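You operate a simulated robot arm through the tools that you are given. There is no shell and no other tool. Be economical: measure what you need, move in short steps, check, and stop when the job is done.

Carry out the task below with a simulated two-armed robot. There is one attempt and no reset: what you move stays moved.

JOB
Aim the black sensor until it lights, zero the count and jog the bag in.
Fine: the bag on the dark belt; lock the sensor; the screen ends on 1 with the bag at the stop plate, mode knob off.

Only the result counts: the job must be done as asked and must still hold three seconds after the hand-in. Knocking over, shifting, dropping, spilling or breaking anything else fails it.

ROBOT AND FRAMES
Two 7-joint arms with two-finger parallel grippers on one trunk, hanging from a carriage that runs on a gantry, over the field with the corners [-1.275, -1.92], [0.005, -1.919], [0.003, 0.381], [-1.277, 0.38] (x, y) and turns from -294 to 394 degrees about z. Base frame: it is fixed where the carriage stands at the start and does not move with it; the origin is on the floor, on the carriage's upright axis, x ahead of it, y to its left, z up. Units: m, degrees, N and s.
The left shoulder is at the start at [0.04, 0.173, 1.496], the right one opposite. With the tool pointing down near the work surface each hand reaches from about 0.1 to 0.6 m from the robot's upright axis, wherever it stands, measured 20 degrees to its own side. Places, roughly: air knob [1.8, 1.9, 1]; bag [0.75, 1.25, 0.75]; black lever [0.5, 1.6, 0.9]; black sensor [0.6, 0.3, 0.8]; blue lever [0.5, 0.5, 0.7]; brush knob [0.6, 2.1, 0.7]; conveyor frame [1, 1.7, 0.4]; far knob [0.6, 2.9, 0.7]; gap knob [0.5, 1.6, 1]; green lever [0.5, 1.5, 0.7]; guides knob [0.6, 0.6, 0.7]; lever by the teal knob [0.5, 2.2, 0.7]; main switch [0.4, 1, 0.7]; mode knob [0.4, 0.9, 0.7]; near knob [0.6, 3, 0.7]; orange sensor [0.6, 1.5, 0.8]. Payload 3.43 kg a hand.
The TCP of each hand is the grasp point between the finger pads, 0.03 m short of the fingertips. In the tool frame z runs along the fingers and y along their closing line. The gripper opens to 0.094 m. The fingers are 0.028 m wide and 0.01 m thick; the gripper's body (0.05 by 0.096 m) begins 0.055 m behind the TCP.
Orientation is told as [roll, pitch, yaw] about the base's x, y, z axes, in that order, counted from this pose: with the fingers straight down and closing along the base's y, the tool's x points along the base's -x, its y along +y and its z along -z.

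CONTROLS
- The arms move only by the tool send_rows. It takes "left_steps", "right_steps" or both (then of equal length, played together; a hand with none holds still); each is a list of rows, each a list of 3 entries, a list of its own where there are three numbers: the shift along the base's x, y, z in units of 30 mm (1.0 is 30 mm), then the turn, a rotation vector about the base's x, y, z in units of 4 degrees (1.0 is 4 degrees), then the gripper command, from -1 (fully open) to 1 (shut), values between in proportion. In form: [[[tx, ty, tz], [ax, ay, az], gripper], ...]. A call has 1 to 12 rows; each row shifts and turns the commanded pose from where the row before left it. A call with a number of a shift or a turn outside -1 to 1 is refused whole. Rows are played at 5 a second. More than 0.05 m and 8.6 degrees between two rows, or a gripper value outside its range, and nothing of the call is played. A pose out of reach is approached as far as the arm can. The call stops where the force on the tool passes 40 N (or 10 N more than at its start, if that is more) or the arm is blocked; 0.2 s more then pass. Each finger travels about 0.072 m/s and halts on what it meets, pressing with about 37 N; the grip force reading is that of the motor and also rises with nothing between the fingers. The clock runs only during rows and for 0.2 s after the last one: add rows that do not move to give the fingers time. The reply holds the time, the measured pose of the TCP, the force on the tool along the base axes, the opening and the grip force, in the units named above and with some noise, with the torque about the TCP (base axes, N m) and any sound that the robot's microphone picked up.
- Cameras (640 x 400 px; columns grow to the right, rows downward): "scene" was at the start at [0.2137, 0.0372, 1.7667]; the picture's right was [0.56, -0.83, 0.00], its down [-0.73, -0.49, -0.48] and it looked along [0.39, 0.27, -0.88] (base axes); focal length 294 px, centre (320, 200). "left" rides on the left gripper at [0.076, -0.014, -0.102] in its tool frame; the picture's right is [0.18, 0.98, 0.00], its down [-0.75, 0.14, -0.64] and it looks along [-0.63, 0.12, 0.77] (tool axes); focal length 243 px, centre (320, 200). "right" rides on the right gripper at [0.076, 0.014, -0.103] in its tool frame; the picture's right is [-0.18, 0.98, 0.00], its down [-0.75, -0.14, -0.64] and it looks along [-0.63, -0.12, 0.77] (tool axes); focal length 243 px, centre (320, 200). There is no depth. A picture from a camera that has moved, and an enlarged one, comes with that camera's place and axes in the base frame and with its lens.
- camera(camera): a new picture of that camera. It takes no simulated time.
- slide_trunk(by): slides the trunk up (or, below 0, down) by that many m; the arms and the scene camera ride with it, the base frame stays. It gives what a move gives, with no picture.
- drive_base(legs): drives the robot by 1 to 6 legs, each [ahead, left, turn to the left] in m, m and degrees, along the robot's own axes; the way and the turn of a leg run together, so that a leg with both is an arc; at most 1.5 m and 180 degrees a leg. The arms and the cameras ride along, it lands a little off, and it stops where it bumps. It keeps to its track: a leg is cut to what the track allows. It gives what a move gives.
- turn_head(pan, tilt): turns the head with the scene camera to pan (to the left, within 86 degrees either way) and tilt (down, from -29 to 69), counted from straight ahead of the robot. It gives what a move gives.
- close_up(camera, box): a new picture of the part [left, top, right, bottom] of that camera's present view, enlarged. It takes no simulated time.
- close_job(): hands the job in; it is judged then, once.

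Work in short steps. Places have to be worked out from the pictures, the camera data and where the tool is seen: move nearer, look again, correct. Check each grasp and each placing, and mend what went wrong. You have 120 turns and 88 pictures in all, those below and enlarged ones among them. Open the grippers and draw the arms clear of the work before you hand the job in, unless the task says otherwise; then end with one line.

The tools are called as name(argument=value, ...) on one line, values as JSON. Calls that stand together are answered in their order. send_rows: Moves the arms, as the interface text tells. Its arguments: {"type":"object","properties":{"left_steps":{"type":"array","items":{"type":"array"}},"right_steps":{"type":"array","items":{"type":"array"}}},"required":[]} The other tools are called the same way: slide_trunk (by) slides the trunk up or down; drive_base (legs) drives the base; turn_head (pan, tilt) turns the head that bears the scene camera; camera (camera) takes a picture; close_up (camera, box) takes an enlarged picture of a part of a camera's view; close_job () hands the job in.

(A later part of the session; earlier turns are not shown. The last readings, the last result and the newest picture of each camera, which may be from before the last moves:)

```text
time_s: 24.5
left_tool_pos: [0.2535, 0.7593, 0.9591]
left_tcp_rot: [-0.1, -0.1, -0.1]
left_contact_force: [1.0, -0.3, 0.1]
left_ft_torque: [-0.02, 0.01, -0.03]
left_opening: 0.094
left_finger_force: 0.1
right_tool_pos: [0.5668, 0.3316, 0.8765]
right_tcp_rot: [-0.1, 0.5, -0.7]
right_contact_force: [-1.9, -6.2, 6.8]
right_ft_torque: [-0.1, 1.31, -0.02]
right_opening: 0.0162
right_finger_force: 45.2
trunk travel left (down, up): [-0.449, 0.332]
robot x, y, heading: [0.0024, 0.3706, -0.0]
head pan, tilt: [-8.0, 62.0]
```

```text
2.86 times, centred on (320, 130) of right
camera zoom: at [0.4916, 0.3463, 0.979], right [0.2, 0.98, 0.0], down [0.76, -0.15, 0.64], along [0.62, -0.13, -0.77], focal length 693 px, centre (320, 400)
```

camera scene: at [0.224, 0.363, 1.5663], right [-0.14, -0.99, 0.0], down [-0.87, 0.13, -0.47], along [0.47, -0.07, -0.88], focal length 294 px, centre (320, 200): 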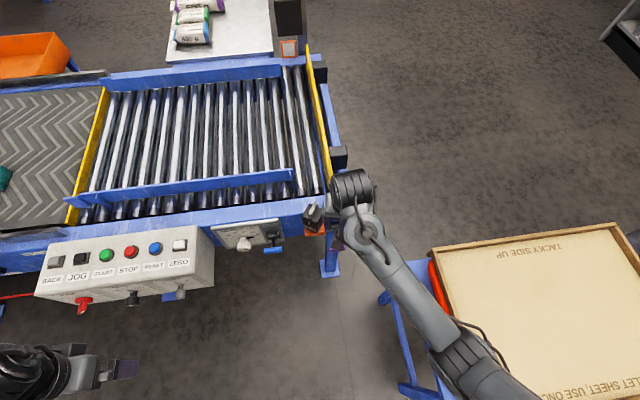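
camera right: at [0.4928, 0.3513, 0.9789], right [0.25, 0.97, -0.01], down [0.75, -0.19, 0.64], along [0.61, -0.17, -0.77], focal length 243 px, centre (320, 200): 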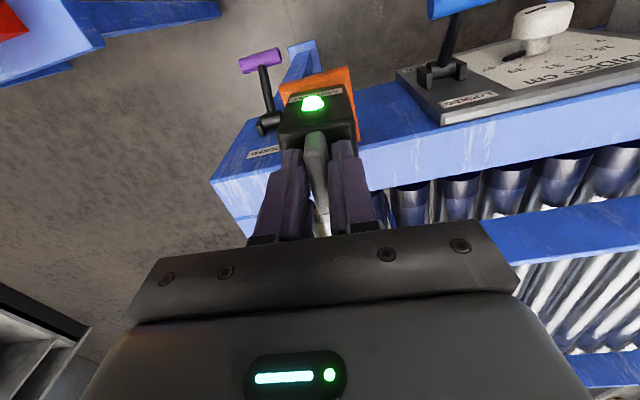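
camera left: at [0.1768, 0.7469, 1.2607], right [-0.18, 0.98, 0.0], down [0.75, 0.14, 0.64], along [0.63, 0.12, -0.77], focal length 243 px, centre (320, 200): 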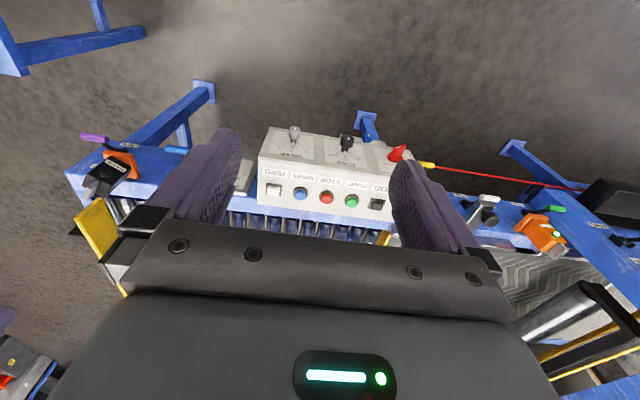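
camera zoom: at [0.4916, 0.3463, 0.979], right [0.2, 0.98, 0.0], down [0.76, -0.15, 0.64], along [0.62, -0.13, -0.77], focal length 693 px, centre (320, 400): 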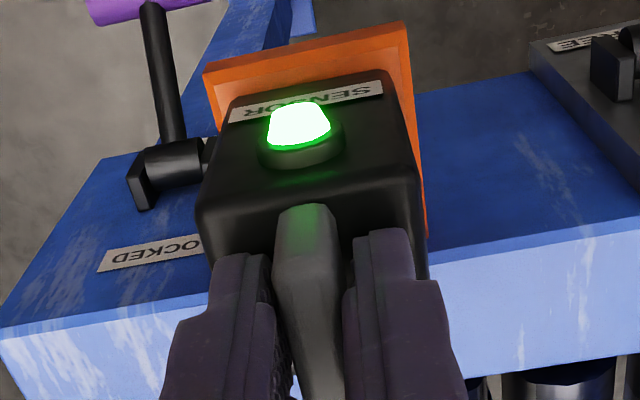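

Lit solidly. I release, lift off, and move back in front of the lever.

send_rows(right_steps=[[[0, 0, 0], [0, 0, 0], 0], [[0, 0, 0], [0, 0, 0], -0.2], [[0, 0, 0.7], [0, 0, 0], -0.2], [[0, 0, 0.7], [0, 0, 0], -0.2], [[-1, 0, 0.2], [0, 0, 0], -0.4], [[-1, -0.4, 0], [0, 0, 0], -0.6], [[-1, -0.6, -0.3], [0, 0, 0], -0.6], [[-1, -0.6, -0.8], [0, 0, 0], -0.6], [[-0.7, -0.6, -1], [0, 0, 0], -0.6], [[0, 0, -1], [0, 0, 0], -0.6], [[0, 0, -1], [0, -1, 0], -0.6]])

close_up(camera="scene", box=[240, 160, 400, 260])

```text
time_s: 26.9
left_tool_pos: [0.2503, 0.7598, 0.959]
left_tcp_rot: [0.1, 0.0, -0.3]
left_contact_force: [-0.1, -0.2, 0.4]
left_ft_torque: [0.0, -0.02, 0.04]
left_opening: 0.0938
left_finger_force: 0.0
right_tool_pos: [0.4233, 0.2638, 0.7994]
right_tcp_rot: [0.0, -3.5, -0.9]
right_contact_force: [-0.9, 0.7, -0.1]
right_ft_torque: [-0.03, -0.01, -0.01]
right_opening: 0.0752
right_finger_force: 0.1
trunk travel left (down, up): [-0.449, 0.332]
robot x, y, heading: [-0.0016, 0.3713, -0.4]
head pan, tilt: [-8.0, 62.0]
```

```text
4.00 times, centred on (320, 210) of scene
camera zoom: at [0.223, 0.3626, 1.566], right [-0.14, -0.99, 0.0], down [-0.87, 0.13, -0.47], along [0.46, -0.07, -0.88], focal length 1178 px, centre (320, 160)
```

zoom: 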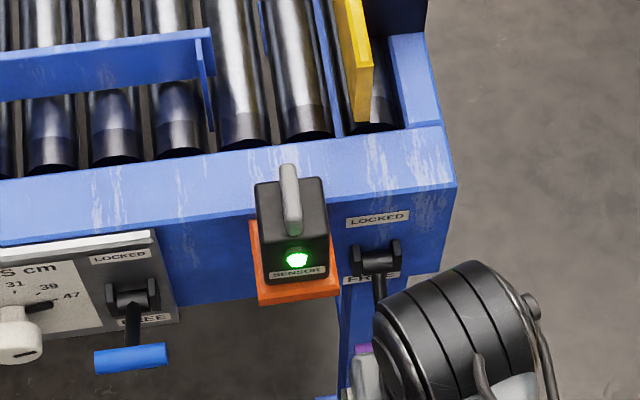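

LED remains lit. I pitch 32° more and lower to the lever.

send_rows(right_steps=[[[0, 0, -0.4], [0, -1, 0], -0.6], [[0, 0, -0.4], [0, -1, 0], -0.6], [[0, 0, -0.4], [0, -1, 0], -0.6], [[0, 0, -0.4], [0, -1, 0], -0.6], [[0, 0, -0.4], [0, -1, 0], -0.6], [[0, 0, -0.4], [0, -1, 0], -0.6], [[0, 0, -0.4], [0, -1, 0], -0.6], [[0, 0, -0.4], [0, -1, 0], -0.6]])

camera(camera="right")

```text
time_s: 28.7
left_tool_pos: [0.2515, 0.7604, 0.9591]
left_tcp_rot: [0.0, 0.0, -0.2]
left_contact_force: [0.8, -0.9, -0.2]
left_ft_torque: [-0.03, -0.01, 0.01]
left_opening: 0.0939
left_finger_force: 0.1
right_tool_pos: [0.4243, 0.265, 0.7036]
right_tcp_rot: [0.5, -35.5, -1.1]
right_contact_force: [0.1, 0.1, -0.1]
right_ft_torque: [0.01, 0.01, 0.01]
right_opening: 0.0749
right_finger_force: 0.0
trunk travel left (down, up): [-0.449, 0.332]
robot x, y, heading: [0.0004, 0.3744, -0.1]
head pan, tilt: [-8.0, 62.0]
```

```text
50 pictures are left
camera right: at [0.3034, 0.2796, 0.7435], right [0.16, 0.98, 0.11], down [0.24, -0.15, 0.96], along [0.96, -0.13, -0.26], focal length 243 px, centre (320, 200)
```

right: 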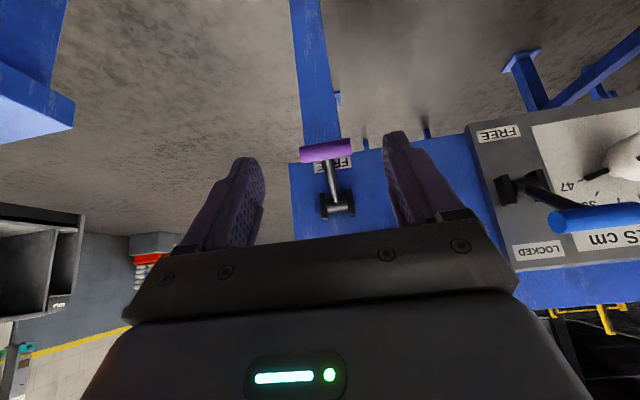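

Handle at ≈(0.54,0.26,0.626). I straddle it and grip.

send_rows(right_steps=[[[0.95, -0.03, -0.58], [0, 0, 0], -0.6], [[0.95, -0.03, -0.58], [0, 0, 0], -0.6], [[0.95, -0.03, -0.58], [0, 0, 0], -0.6], [[0.95, -0.03, -0.58], [0, 0, 0], -0.6], [[0, 0, 0], [0, 0, 0], 0.1], [[0, 0, 0], [0, 0, 0], 0.1]])

camera(camera="right")

```text
time_s: 30.1
left_tool_pos: [0.2529, 0.7602, 0.9599]
left_tcp_rot: [-0.1, 0.0, -0.2]
left_contact_force: [0.0, 0.2, 0.0]
left_ft_torque: [0.01, -0.02, -0.03]
left_opening: 0.0942
left_finger_force: 0.0
right_tool_pos: [0.5378, 0.2624, 0.6345]
right_tcp_rot: [0.6, -35.5, -1.0]
right_contact_force: [-3.6, 2.3, 0.9]
right_ft_torque: [0.2, 0.2, 0.14]
right_opening: 0.0727
right_finger_force: 45.3
trunk travel left (down, up): [-0.449, 0.332]
robot x, y, heading: [-0.0026, 0.3706, -0.2]
head pan, tilt: [-8.0, 62.0]
```

```text
49 pictures are left
camera right: at [0.4169, 0.2763, 0.6741], right [0.16, 0.98, 0.12], down [0.24, -0.15, 0.96], along [0.96, -0.13, -0.26], focal length 243 px, centre (320, 200)
```

right: 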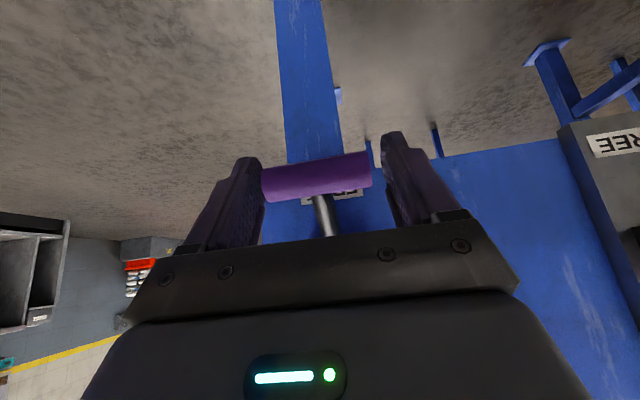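

Held (opening 0.073). I swing it up along the arc toward LOCKED.

send_rows(right_steps=[[[-0.2, 0, 0.5], [0, 0, 0], 0.1], [[-0.2, 0, 0.6], [0, 0, 0], 0.1], [[-0.1, 0, 0.6], [0, 0, 0], 0.1], [[0.15, 0, 0.6], [0, 0, 0], 0.1], [[0.2, 0, 0.6], [0, 0, 0], 0.1]])

camera(camera="right")

```text
time_s: 31.3
left_tool_pos: [0.2533, 0.7599, 0.9598]
left_tcp_rot: [-0.1, 0.0, -0.2]
left_contact_force: [0.1, 0.2, 0.2]
left_ft_torque: [-0.05, -0.01, 0.02]
left_opening: 0.0938
left_finger_force: 0.2
right_tool_pos: [0.5374, 0.2621, 0.7249]
right_tcp_rot: [0.6, -35.7, -1.2]
right_contact_force: [0.4, 0.3, 0.3]
right_ft_torque: [0.02, -0.05, 0.02]
right_opening: 0.0424
right_finger_force: 0.0
trunk travel left (down, up): [-0.449, 0.332]
robot x, y, heading: [-0.0031, 0.3714, -0.0]
head pan, tilt: [-8.0, 62.0]
```

```text
48 pictures are left
camera right: at [0.4156, 0.2769, 0.7625], right [0.16, 0.98, 0.12], down [0.23, -0.15, 0.96], along [0.96, -0.13, -0.25], focal length 243 px, centre (320, 200)
```

right: 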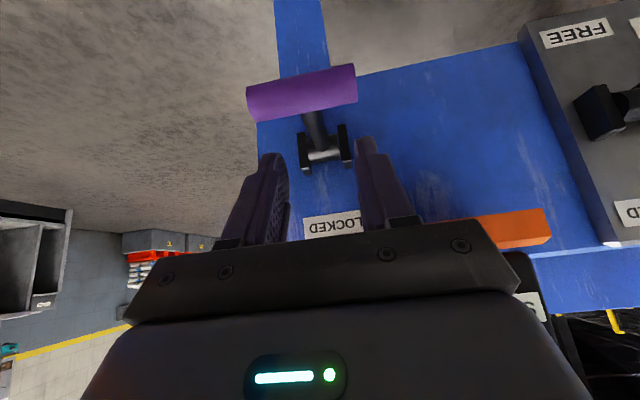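

It slipped off near horizontal (handle ≈(0.53,0.258,0.67)). I back off, reopen and regrip it deeper between the pads.

send_rows(right_steps=[[[-1, 0, 0.2], [0, 0, 0], 0.1], [[-0.7, -0.1, 0], [0, 0, 0], -0.6], [[0, 0, 0], [0, 0, 0], -0.6], [[0.8, 0, -0.9], [0, 0, 0], -0.6], [[0.8, 0, -0.9], [0, 0, 0], -0.6], [[0.2, 0, -0.5], [0, 0, 0], -0.6]])

camera(camera="right")

```text
time_s: 32.7
left_tool_pos: [0.2523, 0.76, 0.9592]
left_tcp_rot: [0.1, -0.1, -0.2]
left_contact_force: [-0.1, 0.9, 0.3]
left_ft_torque: [0.03, -0.02, -0.01]
left_opening: 0.0939
left_finger_force: 0.1
right_tool_pos: [0.539, 0.2576, 0.6599]
right_tcp_rot: [0.6, -35.5, -1.1]
right_contact_force: [0.5, 0.6, 0.5]
right_ft_torque: [-0.04, -0.01, -0.01]
right_opening: 0.0751
right_finger_force: 0.1
trunk travel left (down, up): [-0.449, 0.332]
robot x, y, heading: [-0.0024, 0.3727, -0.3]
head pan, tilt: [-8.0, 62.0]
```

```text
47 pictures are left
camera right: at [0.4177, 0.2726, 0.6979], right [0.16, 0.98, 0.11], down [0.24, -0.15, 0.96], along [0.96, -0.13, -0.26], focal length 243 px, centre (320, 200)
```

right: 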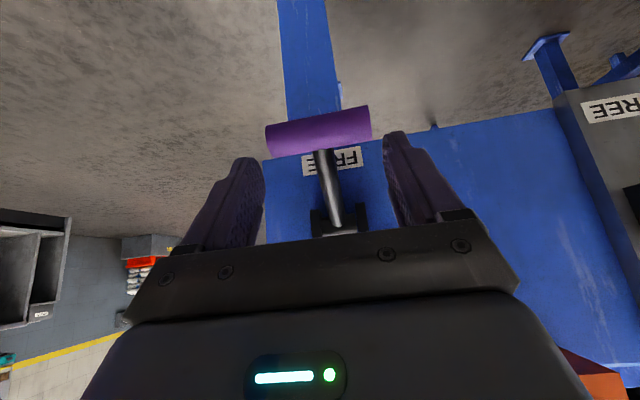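

The handle is still at FREE (≈(0.54,0.26,0.625)). I go deeper over it and grip.

send_rows(right_steps=[[[0.15, 0.05, -0.7], [0, 0, 0], -0.6], [[0.1, 0.05, -0.8], [0, 0, 0], -0.6], [[0, 0, 0], [0, 0, 0], 0], [[0, 0, 0], [0, 0, 0], 0.3], [[0, 0, 0], [0, 0, 0], 0.3]])

camera(camera="right")

```text
time_s: 33.9
left_tool_pos: [0.2535, 0.7593, 0.9591]
left_tcp_rot: [-0.1, 0.0, -0.2]
left_contact_force: [-0.2, 0.0, -0.3]
left_ft_torque: [0.0, -0.03, 0.01]
left_opening: 0.094
left_finger_force: 0.0
right_tool_pos: [0.5459, 0.2609, 0.6144]
right_tcp_rot: [0.5, -35.4, -1.1]
right_contact_force: [-2.8, -2.0, 5.4]
right_ft_torque: [0.16, 0.15, -0.1]
right_opening: 0.0687
right_finger_force: 45.3
trunk travel left (down, up): [-0.449, 0.332]
robot x, y, heading: [0.0028, 0.3693, -0.1]
head pan, tilt: [-8.0, 62.0]
```

```text
46 pictures are left
camera right: at [0.4252, 0.2765, 0.6527], right [0.16, 0.98, 0.11], down [0.24, -0.15, 0.96], along [0.96, -0.13, -0.26], focal length 243 px, centre (320, 200)
```

right: 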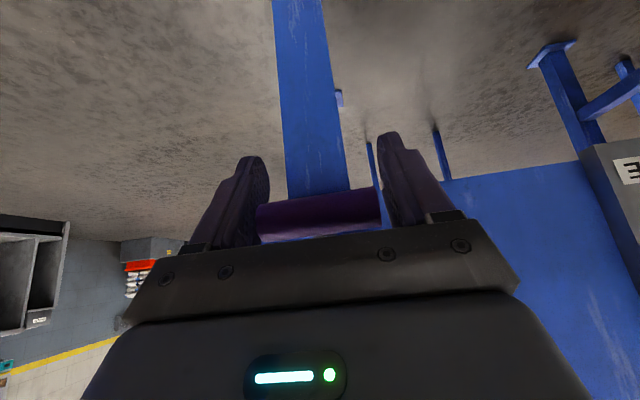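

Good grip (0.0687, deeper). Swing up along the arc more gently.

send_rows(right_steps=[[[-0.2, 0, 0.35], [0, 0, 0], 0.3], [[-0.2, 0, 0.45], [0, 0, 0], 0.3], [[-0.1, 0, 0.5], [0, 0, 0], 0.3], [[0, 0, 0.5], [0, 0, 0], 0.3], [[0.1, 0, 0.5], [0, 0, 0], 0.3], [[0.2, 0, 0.45], [0, 0, 0], 0.3], [[0.2, 0, 0.4], [0, 0, 0], 0.3]])

camera(camera="right")

```text
time_s: 35.5
left_tool_pos: [0.2469, 0.7585, 0.9571]
left_tcp_rot: [0.0, 0.2, -0.1]
left_contact_force: [0.7, -0.6, -1.7]
left_ft_torque: [0.03, -0.02, -0.02]
left_opening: 0.094
left_finger_force: 0.1
right_tool_pos: [0.5355, 0.2604, 0.7052]
right_tcp_rot: [0.6, -34.9, -1.0]
right_contact_force: [-28.2, -1.9, 0.2]
right_ft_torque: [-0.19, 0.96, 0.19]
right_opening: 0.0697
right_finger_force: 45.0
trunk travel left (down, up): [-0.449, 0.332]
robot x, y, heading: [0.0004, 0.372, -0.4]
head pan, tilt: [-8.0, 62.0]
```

```text
45 pictures are left
camera right: at [0.4149, 0.2765, 0.7451], right [0.16, 0.98, 0.11], down [0.25, -0.15, 0.96], along [0.95, -0.13, -0.27], focal length 243 px, centre (320, 200)
```

right: 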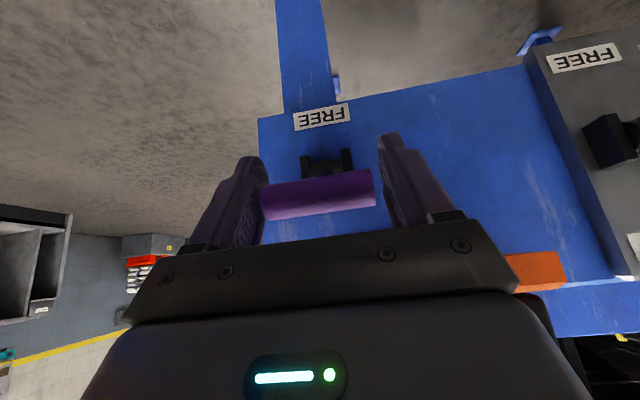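

Handle now ≈z 0.71, near the LOCKED end. I push up a bit more until the stop.

send_rows(right_steps=[[[-0.1, 0, 0.3], [0, 0, 0], 0.3], [[0, 0, 0.3], [0, 0, 0], 0.3], [[0, 0, 0.3], [0, 0, 0], 0.3]])

camera(camera="right")

```text
time_s: 36.0
left_tool_pos: [0.2523, 0.7605, 0.9595]
left_tcp_rot: [-0.1, -0.1, -0.1]
left_contact_force: [-0.8, 0.2, 0.0]
left_ft_torque: [-0.01, 0.01, 0.04]
left_opening: 0.0941
left_finger_force: 0.2
right_tool_pos: [0.5382, 0.2618, 0.7138]
right_tcp_rot: [0.3, -34.6, -0.8]
right_contact_force: [3.9, 1.6, -13.4]
right_ft_torque: [0.21, -1.05, 0.17]
right_opening: 0.069
right_finger_force: 44.7
trunk travel left (down, up): [-0.449, 0.332]
robot x, y, heading: [-0.0007, 0.3749, -0.4]
head pan, tilt: [-8.0, 62.0]
stopped in row 2 (right hand): the force on the tool passed its limit at 41 N (the readings are from after the stop); the commanded pose is now the measured one
```

```text
44 pictures are left
camera right: at [0.4174, 0.2764, 0.7541], right [0.16, 0.98, 0.11], down [0.25, -0.15, 0.96], along [0.95, -0.13, -0.27], focal length 243 px, centre (320, 200)
```

right: 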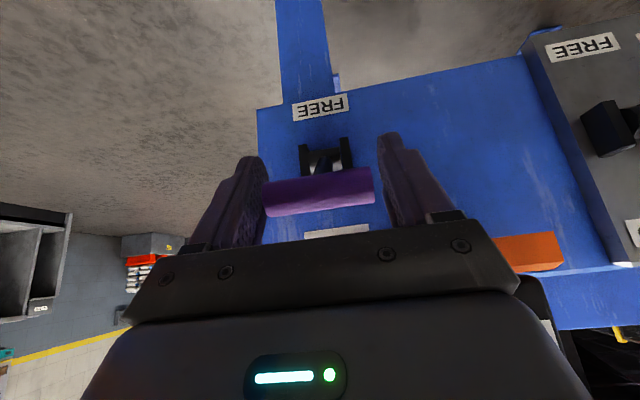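

It hit the end stop (41 N). Release, back off, check lever and LED.

send_rows(right_steps=[[[0, 0, 0], [0, 0, 0], -0.6], [[0, 0, 0], [0, 0, 0], -0.6], [[-0.7, 0, 0.8], [0, 0, 0], -0.6], [[-0.9, 0, 0.8], [0, 0, 0], -0.6], [[-1, 0, 0.8], [0, 0, 0], -0.6], [[-1, 0, 0.1], [0, 0, 0], -0.6], [[-1, 0, 0], [0, 0, 0], -0.6]])

camera(camera="right")

close_up(camera="scene", box=[240, 160, 400, 260])

```text
time_s: 37.6
left_tool_pos: [0.2519, 0.7606, 0.958]
left_tcp_rot: [0.0, 0.0, -0.2]
left_contact_force: [0.1, -0.8, 0.4]
left_ft_torque: [0.02, -0.03, -0.02]
left_opening: 0.0941
left_finger_force: 0.1
right_tool_pos: [0.4012, 0.2585, 0.7897]
right_tcp_rot: [0.3, -34.9, -0.9]
right_contact_force: [-0.5, 1.0, 0.1]
right_ft_torque: [-0.01, 0.0, 0.0]
right_opening: 0.0749
right_finger_force: 0.1
trunk travel left (down, up): [-0.449, 0.332]
robot x, y, heading: [-0.0024, 0.3688, -0.2]
head pan, tilt: [-8.0, 62.0]
```

```text
43 pictures are left
camera right: at [0.2805, 0.2744, 0.8298], right [0.16, 0.98, 0.11], down [0.25, -0.15, 0.96], along [0.95, -0.13, -0.27], focal length 243 px, centre (320, 200)
```

right: 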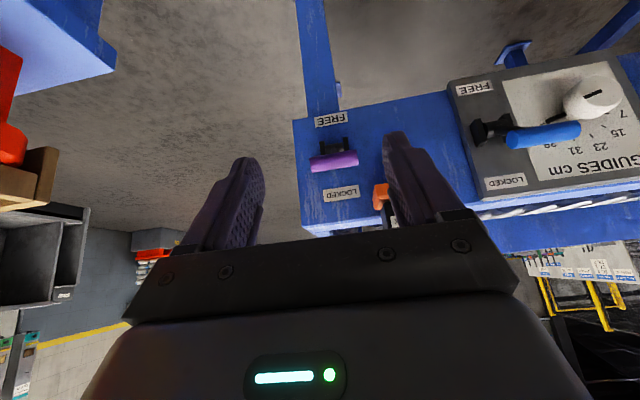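

```text
4.00 times, centred on (320, 210) of scene
camera zoom: at [0.223, 0.3629, 1.566], right [-0.14, -0.99, 0.0], down [-0.87, 0.13, -0.47], along [0.46, -0.07, -0.88], focal length 1178 px, centre (320, 160)
```

zoom: 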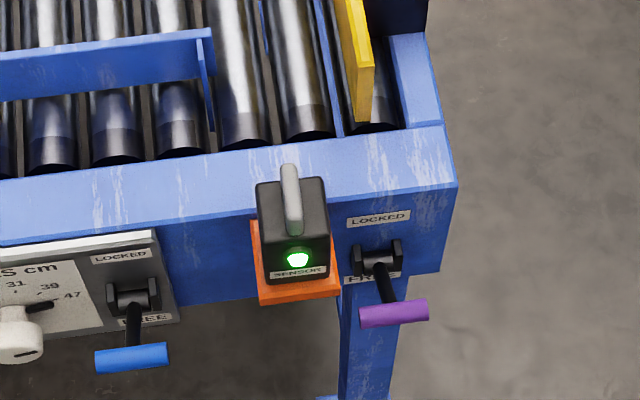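

Lever is locked (same angle as originally) and LED is lit. Now I look at the control box with the left camera.

camera(camera="left")

```text
41 pictures are left
camera left: at [0.1763, 0.7469, 1.0605], right [-0.18, 0.98, 0.0], down [0.75, 0.14, 0.64], along [0.63, 0.12, -0.77], focal length 243 px, centre (320, 200)
```

left: 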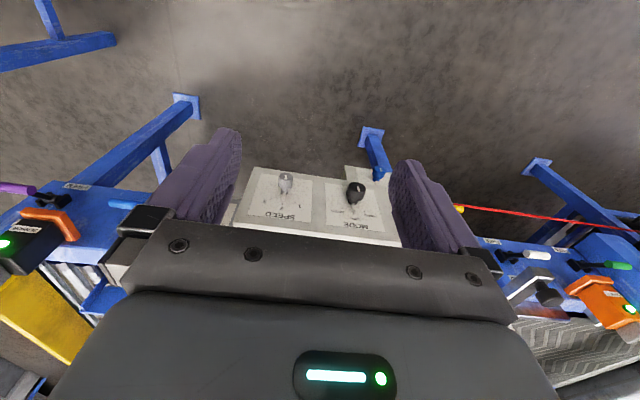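

close_up(camera="left", box=[240, 150, 400, 250])

```text
4.00 times, centred on (320, 200) of left
camera zoom: at [0.1763, 0.7469, 1.0605], right [-0.18, 0.98, 0.0], down [0.75, 0.14, 0.64], along [0.63, 0.12, -0.77], focal length 970 px, centre (320, 200)
```

zoom: 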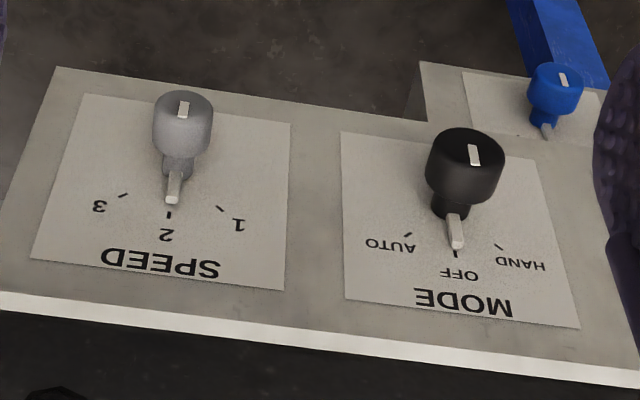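

Dial: HAND – OFF – AUTO, pointer at OFF; knob tip ≈(0.47,0.89,0.65). I pitch the left hand 36° and bring it in front of the knob for a frontal view.

send_rows(left_steps=[[[0, 0.4, -0.3], [0, -1, 0], -0.3], [[0, 0.5, -0.6], [0, -1, 0], -0.3], [[0, 0.5, -0.6], [0, -1, 0], -0.3], [[0, 0.5, -0.6], [0, -1, 0], -0.3], [[0, 0.5, -0.6], [0, -1, 0], -0.3], [[0, 0.5, -0.6], [0, -1, 0], -0.3], [[0, 0.5, -0.6], [0, -1, 0], -0.3], [[0, 0.5, -0.6], [0, -1, 0], -0.3], [[0, 0, -0.6], [0, -1, 0], -0.3]])

camera(camera="left")

close_up(camera="scene", box=[0, 200, 240, 350])

```text
time_s: 39.6
left_tool_pos: [0.252, 0.8772, 0.8051]
left_tcp_rot: [0.0, -36.1, -0.2]
left_contact_force: [-0.1, 0.6, 0.1]
left_ft_torque: [-0.01, -0.01, -0.03]
left_opening: 0.0611
left_finger_force: 0.1
right_tool_pos: [0.4016, 0.2583, 0.7892]
right_tcp_rot: [0.3, -34.9, -0.9]
right_contact_force: [0.0, 0.4, -0.1]
right_ft_torque: [-0.03, 0.02, 0.0]
right_opening: 0.075
right_finger_force: 0.0
trunk travel left (down, up): [-0.449, 0.332]
robot x, y, heading: [-0.0002, 0.3723, -0.2]
head pan, tilt: [-8.0, 62.0]
```

```text
39 pictures are left
camera left: at [0.1313, 0.8643, 0.8433], right [-0.15, 0.98, -0.11], down [0.23, 0.14, 0.96], along [0.96, 0.12, -0.25], focal length 243 px, centre (320, 200)
```

left: 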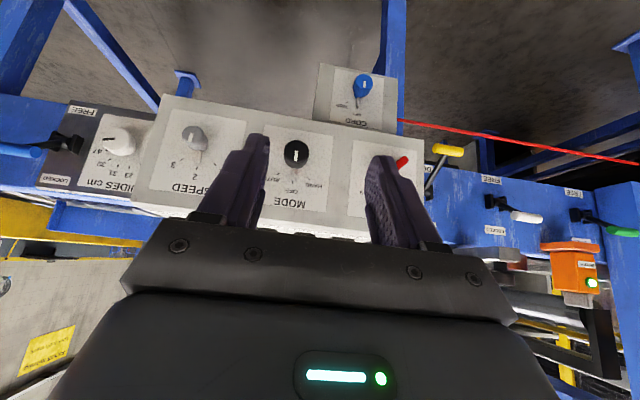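

```text
2.67 times, centred on (120, 275) of scene
camera zoom: at [0.2234, 0.3626, 1.5662], right [-0.14, -0.99, 0.0], down [-0.87, 0.13, -0.47], along [0.46, -0.07, -0.88], focal length 785 px, centre (853, 0)
```

zoom: 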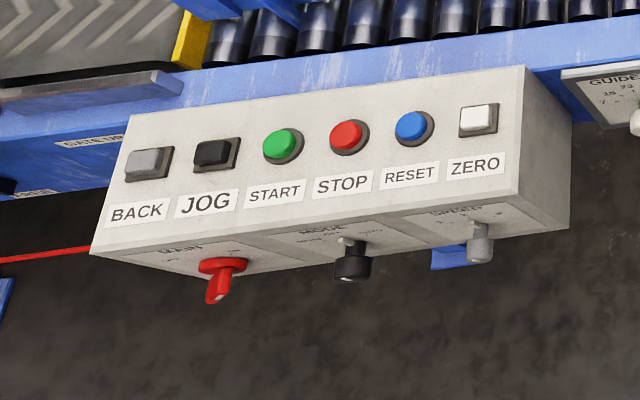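

I zoom in on the mode dial, main switch, and the gate label.

close_up(camera="left", box=[240, 60, 430, 220])

close_up(camera="left", box=[410, 120, 640, 320])

```text
2.50 times, centred on (335, 140) of left
camera zoom: at [0.1313, 0.8643, 0.8433], right [-0.15, 0.98, -0.11], down [0.23, 0.14, 0.96], along [0.96, 0.12, -0.25], focal length 606 px, centre (282, 350)
```

zoom: 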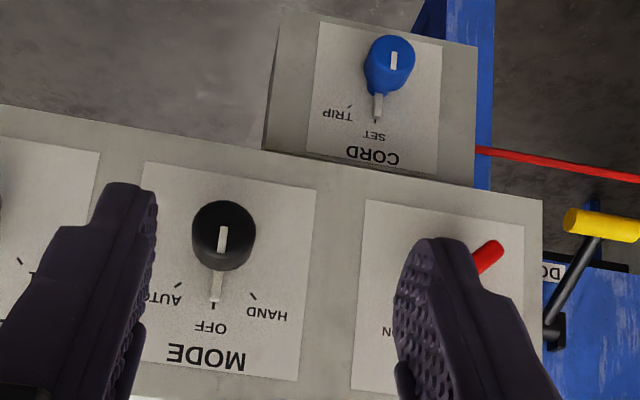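

```text
2.00 times, centred on (525, 220) of left
camera zoom: at [0.1313, 0.8643, 0.8433], right [-0.15, 0.98, -0.11], down [0.23, 0.14, 0.96], along [0.96, 0.12, -0.25], focal length 485 px, centre (-90, 160)
```

zoom: 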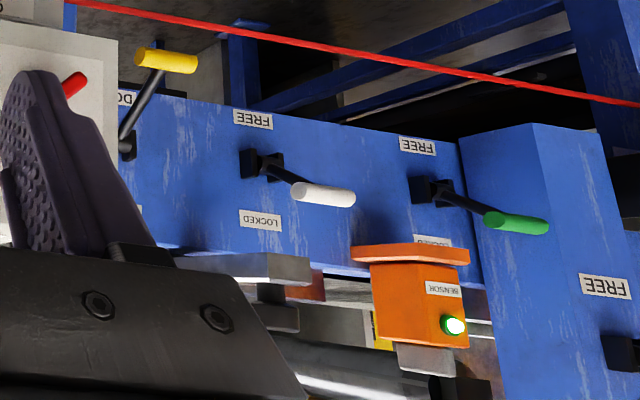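

There's a gate with a yellow lever pointing to DOWN. I check whether the gate bar between belt and rollers stands up, and the main switch.

close_up(camera="scene", box=[40, 70, 200, 240])

close_up(camera="scene", box=[240, 20, 370, 230])

```text
2.35 times, centred on (120, 155) of scene
camera zoom: at [0.2234, 0.3626, 1.5662], right [-0.14, -0.99, 0.0], down [-0.87, 0.13, -0.47], along [0.46, -0.07, -0.88], focal length 693 px, centre (791, 306)
```

zoom: 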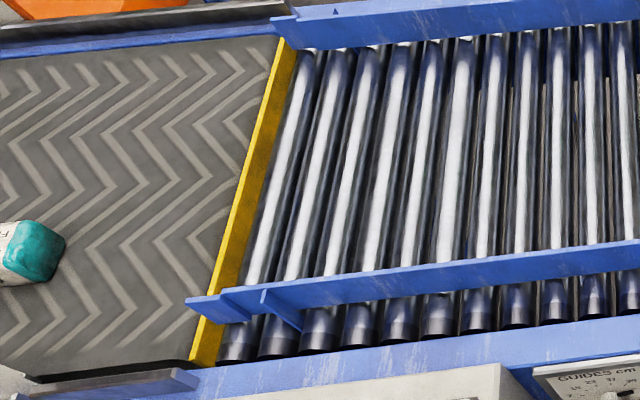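

```text
1.90 times, centred on (305, 125) of scene
camera zoom: at [0.2234, 0.3626, 1.5662], right [-0.14, -0.99, 0.0], down [-0.87, 0.13, -0.47], along [0.46, -0.07, -0.88], focal length 561 px, centre (349, 343)
```

zoom: 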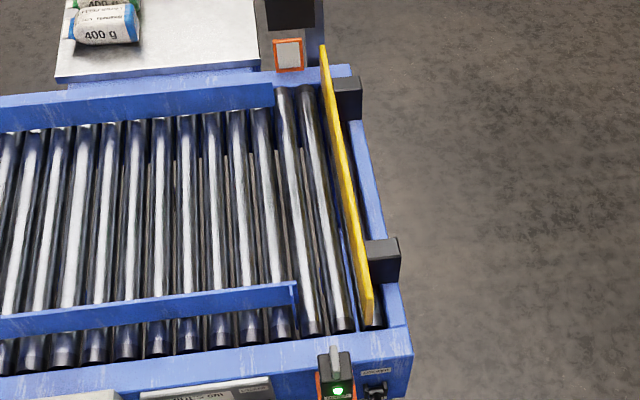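

Gate is flush (lever DOWN). Mode knob tip triangulates to (0.427,0.865,0.704), axis along x. I pitch the left hand to near horizontal in front of it.

send_rows(left_steps=[[[0, 0, -0.3], [0, -1, 0], -0.3], [[0, -0.1, -0.3], [0, -1, 0], -0.3], [[0, -0.1, -0.3], [0, -1, 0], -0.3], [[0, -0.1, -0.3], [0, -1, 0], -0.3], [[0, -0.1, -0.3], [0, -1, 0], -0.3], [[0, 0, -0.3], [0, -1, 0], -0.3], [[0, 0, -0.3], [0, -1, 0], -0.3], [[0, 0, -0.3], [0, -1, 0], -0.3], [[0, 0, -0.3], [0, -1, 0], -0.3], [[0, 0, -0.3], [0, -1, 0], -0.3], [[0, 0, -0.3], [0, -1, 0], -0.3], [[0, 0, -0.07], [0, -1, 0], -0.3]])

camera(camera="left")

camera(camera="scene")

```text
time_s: 42.2
left_tool_pos: [0.253, 0.8622, 0.706]
left_tcp_rot: [1.3, -83.9, -1.3]
left_contact_force: [-0.3, -0.2, -0.4]
left_ft_torque: [0.01, -0.01, 0.03]
left_opening: 0.0612
left_finger_force: 0.1
right_tool_pos: [0.4019, 0.258, 0.79]
right_tcp_rot: [0.2, -34.9, -0.9]
right_contact_force: [0.0, -0.5, 0.7]
right_ft_torque: [-0.03, -0.01, -0.01]
right_opening: 0.075
right_finger_force: 0.1
trunk travel left (down, up): [-0.449, 0.332]
robot x, y, heading: [-0.0017, 0.3709, -0.1]
head pan, tilt: [-8.0, 62.0]
```

```text
33 pictures are left
camera left: at [0.1432, 0.8508, 0.6391], right [-0.02, 0.98, -0.18], down [-0.56, 0.14, 0.82], along [0.83, 0.12, 0.55], focal length 243 px, centre (320, 200)
```

left: 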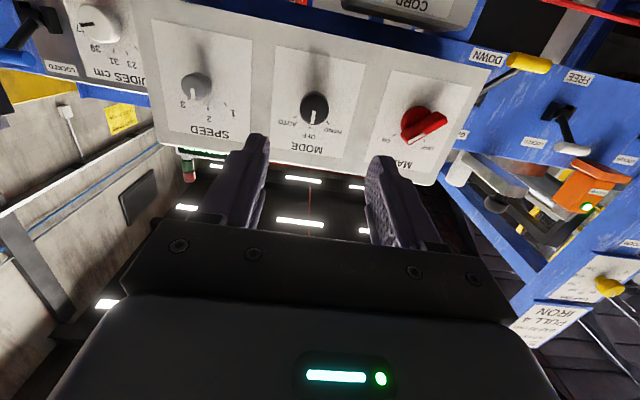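

```text
32 pictures are left
camera scene: at [0.2236, 0.3625, 1.5662], right [-0.14, -0.99, 0.0], down [-0.87, 0.12, -0.47], along [0.46, -0.07, -0.88], focal length 294 px, centre (320, 200)
```

scene: 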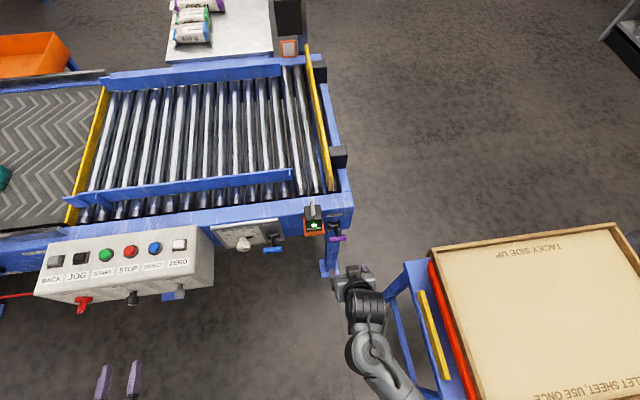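

Knob location confirmed. I check the MAIN switch state.

close_up(camera="left", box=[260, 60, 480, 200])

```text
2.86 times, centred on (370, 130) of left
camera zoom: at [0.1432, 0.8508, 0.6391], right [-0.02, 0.98, -0.18], down [-0.56, 0.14, 0.82], along [0.83, 0.12, 0.55], focal length 693 px, centre (177, 400)
```

zoom: 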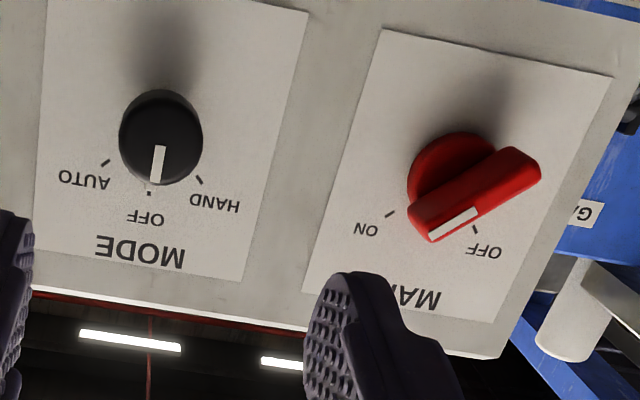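

MAIN is ON. I advance onto the mode knob and grip it.

send_rows(left_steps=[[[1, 0.07, 0], [0, 0, 0], -0.3], [[1, 0, 0], [0, 0, 0], -0.3], [[1, 0, 0], [0, 0, 0], -0.3], [[1, 0, 0], [0, 0, 0], -0.3], [[0.8, 0, 0], [0, 0, 0], -0.3], [[0.7, 0, 0], [0, 0, 0], -0.3], [[0, 0, 0], [0, 0, 0], 0.3], [[0, 0, 0], [0, 0, 0], 0.6], [[0, 0, 0], [0, 0, 0], 0.6]])

camera(camera="left")

```text
time_s: 44.2
left_tool_pos: [0.4175, 0.8607, 0.7046]
left_tcp_rot: [-0.3, -84.0, 0.1]
left_contact_force: [0.7, -12.8, 6.2]
left_ft_torque: [0.0, 0.07, -0.52]
left_opening: 0.0337
left_finger_force: 44.9
right_tool_pos: [0.4024, 0.257, 0.7903]
right_tcp_rot: [0.3, -35.0, -0.8]
right_contact_force: [-0.4, -1.1, 0.3]
right_ft_torque: [0.01, 0.0, -0.01]
right_opening: 0.0752
right_finger_force: 0.1
trunk travel left (down, up): [-0.449, 0.332]
robot x, y, heading: [0.0004, 0.3734, -0.2]
head pan, tilt: [-8.0, 62.0]
```

```text
30 pictures are left
camera left: at [0.3093, 0.8484, 0.6393], right [-0.02, 0.98, -0.18], down [-0.56, 0.14, 0.82], along [0.83, 0.12, 0.55], focal length 243 px, centre (320, 200)
```

left: 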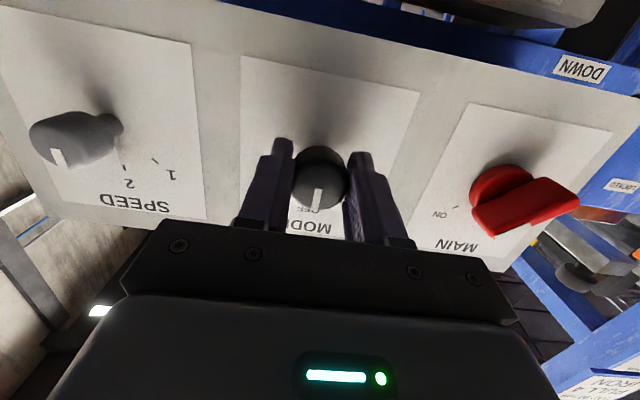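

Gripped. I rotate −x by 44° (toward HAND) with a small relief in y.

send_rows(left_steps=[[[0, -0.1, 0], [-1, 0, 0], 0.6], [[0, 0, 0], [-1, 0, 0], 0.6], [[0, 0, 0], [-1, 0, 0], 0.6], [[0, 0, 0], [-1, 0, 0], 0.6], [[0, 0, 0], [-1, 0, 0], 0.6], [[0, 0, 0], [-1, 0, 0], 0.6], [[0, 0, 0], [-1, 0, 0], 0.6], [[0, 0, 0], [-1, 0, 0], 0.6], [[0, 0, 0], [-1, 0, 0], 0.6], [[0, 0, 0], [-1, 0, 0], 0.6], [[0, 0, 0], [-1, 0, 0], 0.6]])

camera(camera="left")

```text
time_s: 46.6
left_tool_pos: [0.4185, 0.8601, 0.7062]
left_tcp_rot: [-84.5, -45.5, 81.6]
left_contact_force: [-9.8, -20.8, 29.0]
left_ft_torque: [0.02, -1.15, 0.04]
left_opening: 0.0334
left_finger_force: 44.8
right_tool_pos: [0.4017, 0.2559, 0.7899]
right_tcp_rot: [0.1, -34.9, -0.7]
right_contact_force: [0.5, -0.6, 0.2]
right_ft_torque: [0.01, 0.01, 0.01]
right_opening: 0.0752
right_finger_force: 0.1
trunk travel left (down, up): [-0.449, 0.332]
robot x, y, heading: [-0.0027, 0.3708, -0.3]
head pan, tilt: [-8.0, 62.0]
```

```text
29 pictures are left
camera left: at [0.3093, 0.8055, 0.6675], right [-0.01, 0.58, -0.82], down [-0.56, 0.67, 0.48], along [0.83, 0.46, 0.32], focal length 243 px, centre (320, 200)
```

left: 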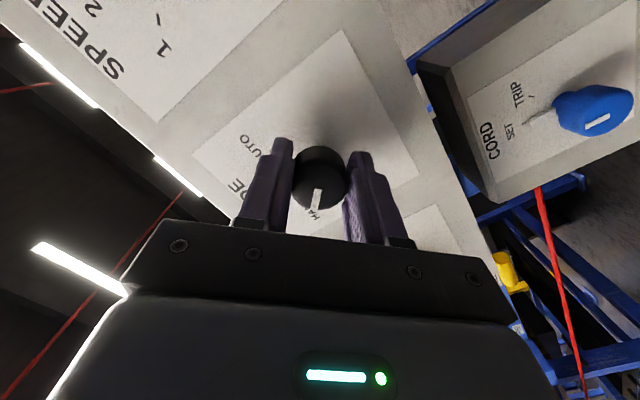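

Mark points at HAND. I release, back off 12 cm, and roll back.

send_rows(left_steps=[[[0, 0, 0], [0, 0, 0], 0], [[0, 0, 0], [0, 0, 0], -0.3], [[-1, 0, 0], [0, 0, 0], -0.3], [[-1, 0, 0], [0, 0, 0], -0.3], [[-1, 0, 0], [1, 0, 0], -0.3], [[-1, 0, 0], [1, 0, 0], -0.3], [[0, 0, 0], [1, 0, 0], 0], [[0, 0, 0], [1, 0, 0], 0.5], [[0, 0, 0], [1, 0, 0], 1], [[0, 0, 0], [1, 0, 0], 1], [[0, 0, 0], [1, 0, 0], 1], [[0, 0, 0], [1, 0, 0], 1]])

send_rows(left_steps=[[[0, 0, 0.7], [1, 0, 0], 1], [[0, 0, 0.7], [1, 0, 0], 1], [[0, 0, 0.7], [1, 0, 0], 1], [[0, -0.3, 0.7], [0, 1, 0], 1], [[0, -0.5, 0.7], [0, 1, 0], 1], [[0, -0.5, 0.7], [0, 1, 0], 1], [[0, -0.5, 0.7], [0, 1, 0], 1], [[0, -0.5, 0.7], [0, 1, 0], 1], [[0, -0.5, 0.7], [0, 1, 0], 1], [[0, -0.5, 0.7], [0, 1, 0], 1], [[0, -0.5, 0.7], [0, 1, 0], 1], [[0, -0.5, 0.3], [0, 1, 0], 1]])

turn_head(pan=20, tilt=50)

camera(camera="scene")

camera(camera="left")

```text
time_s: 49.2
left_tool_pos: [0.2974, 0.8647, 0.7053]
left_tcp_rot: [-63.3, -76.8, 62.6]
left_contact_force: [-0.7, 0.0, 0.2]
left_ft_torque: [-0.04, 0.03, 0.01]
left_opening: 0.0001
left_finger_force: 33.2
right_tool_pos: [0.4032, 0.2594, 0.7899]
right_tcp_rot: [0.3, -35.0, -0.8]
right_contact_force: [0.5, 0.1, -0.5]
right_ft_torque: [0.02, 0.01, -0.02]
right_opening: 0.0749
right_finger_force: 0.0
trunk travel left (down, up): [-0.449, 0.332]
robot x, y, heading: [-0.0001, 0.3716, -0.3]
head pan, tilt: [-8.0, 62.0]
```

```text
time_s: 51.8
left_tool_pos: [0.2973, 0.7371, 0.9449]
left_tcp_rot: [0.2, -47.9, -0.2]
left_contact_force: [-0.5, -0.1, 0.3]
left_ft_torque: [0.02, 0.01, 0.01]
left_opening: 0.0
left_finger_force: 33.1
right_tool_pos: [0.4026, 0.2595, 0.7912]
right_tcp_rot: [0.3, -35.0, -0.9]
right_contact_force: [0.3, 0.5, 0.0]
right_ft_torque: [0.0, 0.01, -0.02]
right_opening: 0.0753
right_finger_force: 0.1
trunk travel left (down, up): [-0.449, 0.332]
robot x, y, heading: [0.0013, 0.3697, -0.0]
head pan, tilt: [-8.0, 62.0]
```

```text
time_s: 52.7
left_tool_pos: [0.2982, 0.737, 0.9444]
left_tcp_rot: [0.2, -48.0, -0.1]
left_contact_force: [-0.2, -0.4, 0.1]
left_ft_torque: [-0.04, 0.0, -0.02]
left_opening: 0.0001
left_finger_force: 33.1
right_tool_pos: [0.4025, 0.2589, 0.791]
right_tcp_rot: [0.2, -34.9, -0.9]
right_contact_force: [-0.4, -0.8, -0.2]
right_ft_torque: [0.0, -0.04, 0.01]
right_opening: 0.0752
right_finger_force: 0.1
trunk travel left (down, up): [-0.449, 0.332]
robot x, y, heading: [0.0029, 0.3678, -0.3]
head pan, tilt: [20.0, 50.0]
```

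```text
28 pictures are left
camera scene: at [0.2323, 0.3982, 1.581], right [0.34, -0.94, 0.0], down [-0.72, -0.26, -0.64], along [0.6, 0.22, -0.77], focal length 294 px, centre (320, 200)
```

scene: 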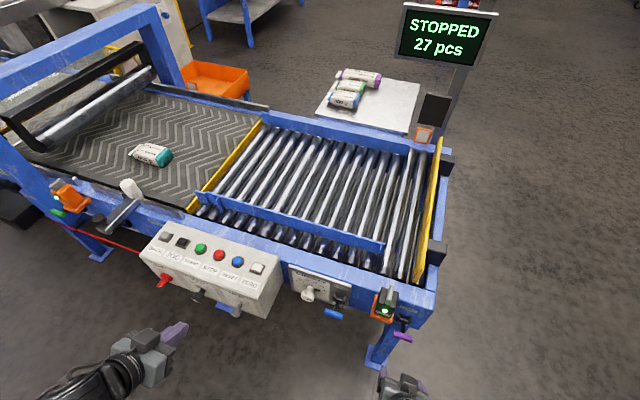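

```text
27 pictures are left
camera left: at [0.1711, 0.7231, 0.9564], right [-0.12, 0.98, -0.13], down [0.03, 0.14, 0.99], along [0.99, 0.12, -0.04], focal length 243 px, centre (320, 200)
```

left: 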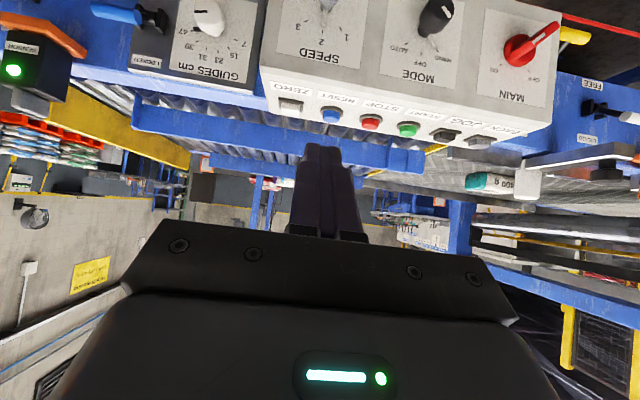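

Screen: STOPPED, 27 pcs. ZERO is at ≈(0.538,0.703,0.803) and JOG ≈(0.538,0.952,0.808). I move the closed fingertips above ZERO.

send_rows(left_steps=[[[1, -0.2, 0], [0, 0, 0], 1], [[1, -0.2, 0], [0, 0, 0], 1], [[1, -0.2, 0], [0, 0, 0], 1], [[1, -0.2, 0], [0, 0, 0], 1], [[1, -0.2, 0], [0, 0, 0], 1], [[1, -0.15, -0.5], [0, 0, 0], 1], [[1, 0, -0.8], [0, 0, 0], 1], [[0.57, 0, -0.8], [0, 0, 0], 1]])

close_up(camera="scene", box=[130, 200, 320, 330])

close_up(camera="left", box=[220, 60, 440, 220])

```text
time_s: 54.5
left_tool_pos: [0.5237, 0.7003, 0.8816]
left_tcp_rot: [0.2, -48.0, -0.2]
left_contact_force: [-0.1, -1.1, -0.6]
left_ft_torque: [-0.01, -0.01, -0.02]
left_opening: 0.0001
left_finger_force: 32.5
right_tool_pos: [0.4023, 0.2577, 0.7901]
right_tcp_rot: [0.2, -34.8, -0.9]
right_contact_force: [-0.8, 0.6, -0.6]
right_ft_torque: [0.0, 0.01, -0.01]
right_opening: 0.0753
right_finger_force: 0.1
trunk travel left (down, up): [-0.449, 0.332]
robot x, y, heading: [0.0028, 0.3681, 0.0]
head pan, tilt: [20.0, 50.0]
```

```text
3.08 times, centred on (225, 265) of scene
camera zoom: at [0.2324, 0.3981, 1.5811], right [0.34, -0.94, 0.0], down [-0.72, -0.26, -0.64], along [0.6, 0.22, -0.77], focal length 906 px, centre (612, 0)
```

zoom: 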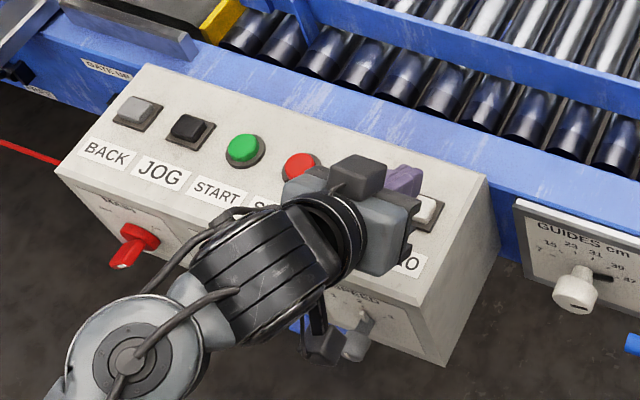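

```text
2.50 times, centred on (330, 140) of left
camera zoom: at [0.3973, 0.6862, 0.8923], right [-0.12, 0.98, -0.13], down [0.03, 0.14, 0.99], along [0.99, 0.12, -0.04], focal length 606 px, centre (295, 350)
```

zoom: 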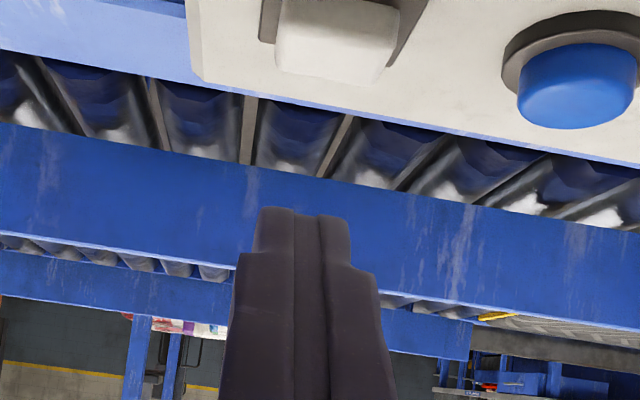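

Fingertips are lined up over ZERO. I press down gently.

send_rows(left_steps=[[[0.1, 0.1, -0.6], [0, 0, 0], 1], [[0, 0, -0.5], [0, 0, 0], 1], [[0, 0, -0.3], [0, 0, 0], 1], [[0, 0, -0.2], [0, 0, 0], 1]])

close_up(camera="scene", box=[380, 0, 500, 70])

```text
time_s: 55.5
left_tool_pos: [0.5287, 0.7039, 0.8365]
left_tcp_rot: [0.3, -48.5, -0.3]
left_contact_force: [-6.3, -1.7, 19.0]
left_ft_torque: [-0.03, -0.04, -0.04]
left_opening: 0.0
left_finger_force: 32.9
right_tool_pos: [0.4027, 0.2615, 0.79]
right_tcp_rot: [0.3, -34.9, -0.8]
right_contact_force: [-1.0, -0.1, 0.2]
right_ft_torque: [0.01, 0.02, -0.02]
right_opening: 0.0752
right_finger_force: 0.0
trunk travel left (down, up): [-0.449, 0.332]
robot x, y, heading: [0.0027, 0.3714, -0.1]
head pan, tilt: [20.0, 50.0]
heard: click
```

```text
5.33 times, centred on (440, 35) of scene
camera zoom: at [0.2323, 0.3986, 1.5815], right [0.34, -0.94, 0.0], down [-0.72, -0.26, -0.64], along [0.6, 0.22, -0.77], focal length 1571 px, centre (-320, 1080)
```

zoom: 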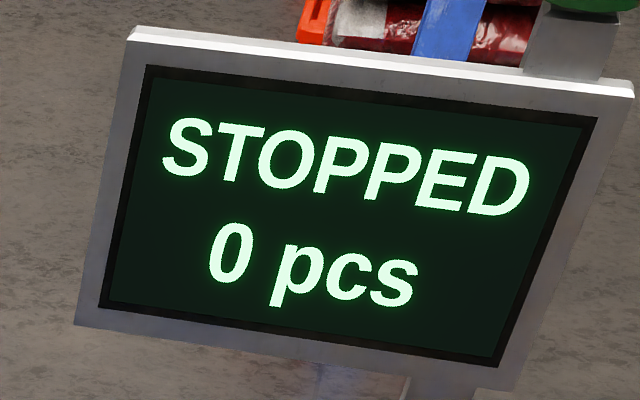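

0 pcs. I lift and move over to JOG.

send_rows(left_steps=[[[0, 0, 0.8], [0, 0, 0], 1], [[0, 0, 0.8], [0, 0, 0], 1], [[0, 1, 0], [0, 0, 0], 1], [[0, 1, 0], [0, 0, 0], 1], [[0, 1, 0], [0, 0, 0], 1], [[0, 1, 0], [0, 0, 0], 1], [[0, 1, 0], [0, 0, 0], 1], [[0, 1, 0], [0, 0, 0], 1], [[0, 1, 0], [0, 0, 0], 1], [[0, 1, 0], [0, 0, 0], 1], [[0, 0.25, 0], [0, 0, 0], 1]])

close_up(camera="left", box=[220, 60, 440, 220])

```text
time_s: 57.9
left_tool_pos: [0.5281, 0.9509, 0.8825]
left_tcp_rot: [0.1, -47.9, -0.2]
left_contact_force: [0.0, -0.5, 0.5]
left_ft_torque: [0.02, 0.01, 0.03]
left_opening: 0.0
left_finger_force: 33.0
right_tool_pos: [0.402, 0.2595, 0.789]
right_tcp_rot: [0.3, -34.9, -0.9]
right_contact_force: [-0.8, -0.4, 1.0]
right_ft_torque: [-0.02, -0.02, -0.01]
right_opening: 0.0752
right_finger_force: 0.1
trunk travel left (down, up): [-0.449, 0.332]
robot x, y, heading: [0.0029, 0.3726, -0.2]
head pan, tilt: [20.0, 50.0]
```

```text
2.50 times, centred on (330, 140) of left
camera zoom: at [0.4013, 0.9379, 0.8942], right [-0.12, 0.98, -0.14], down [0.03, 0.14, 0.99], along [0.99, 0.12, -0.04], focal length 606 px, centre (295, 350)
```

zoom: 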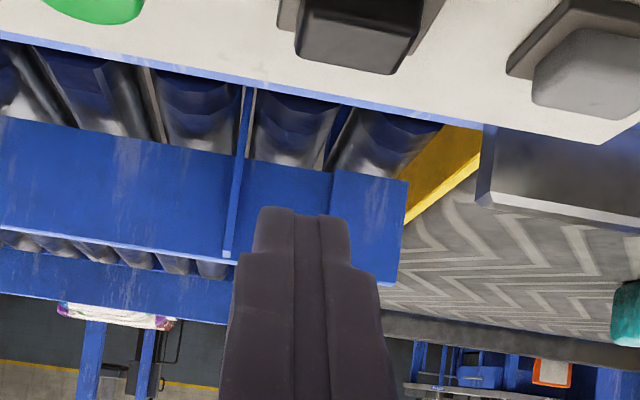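

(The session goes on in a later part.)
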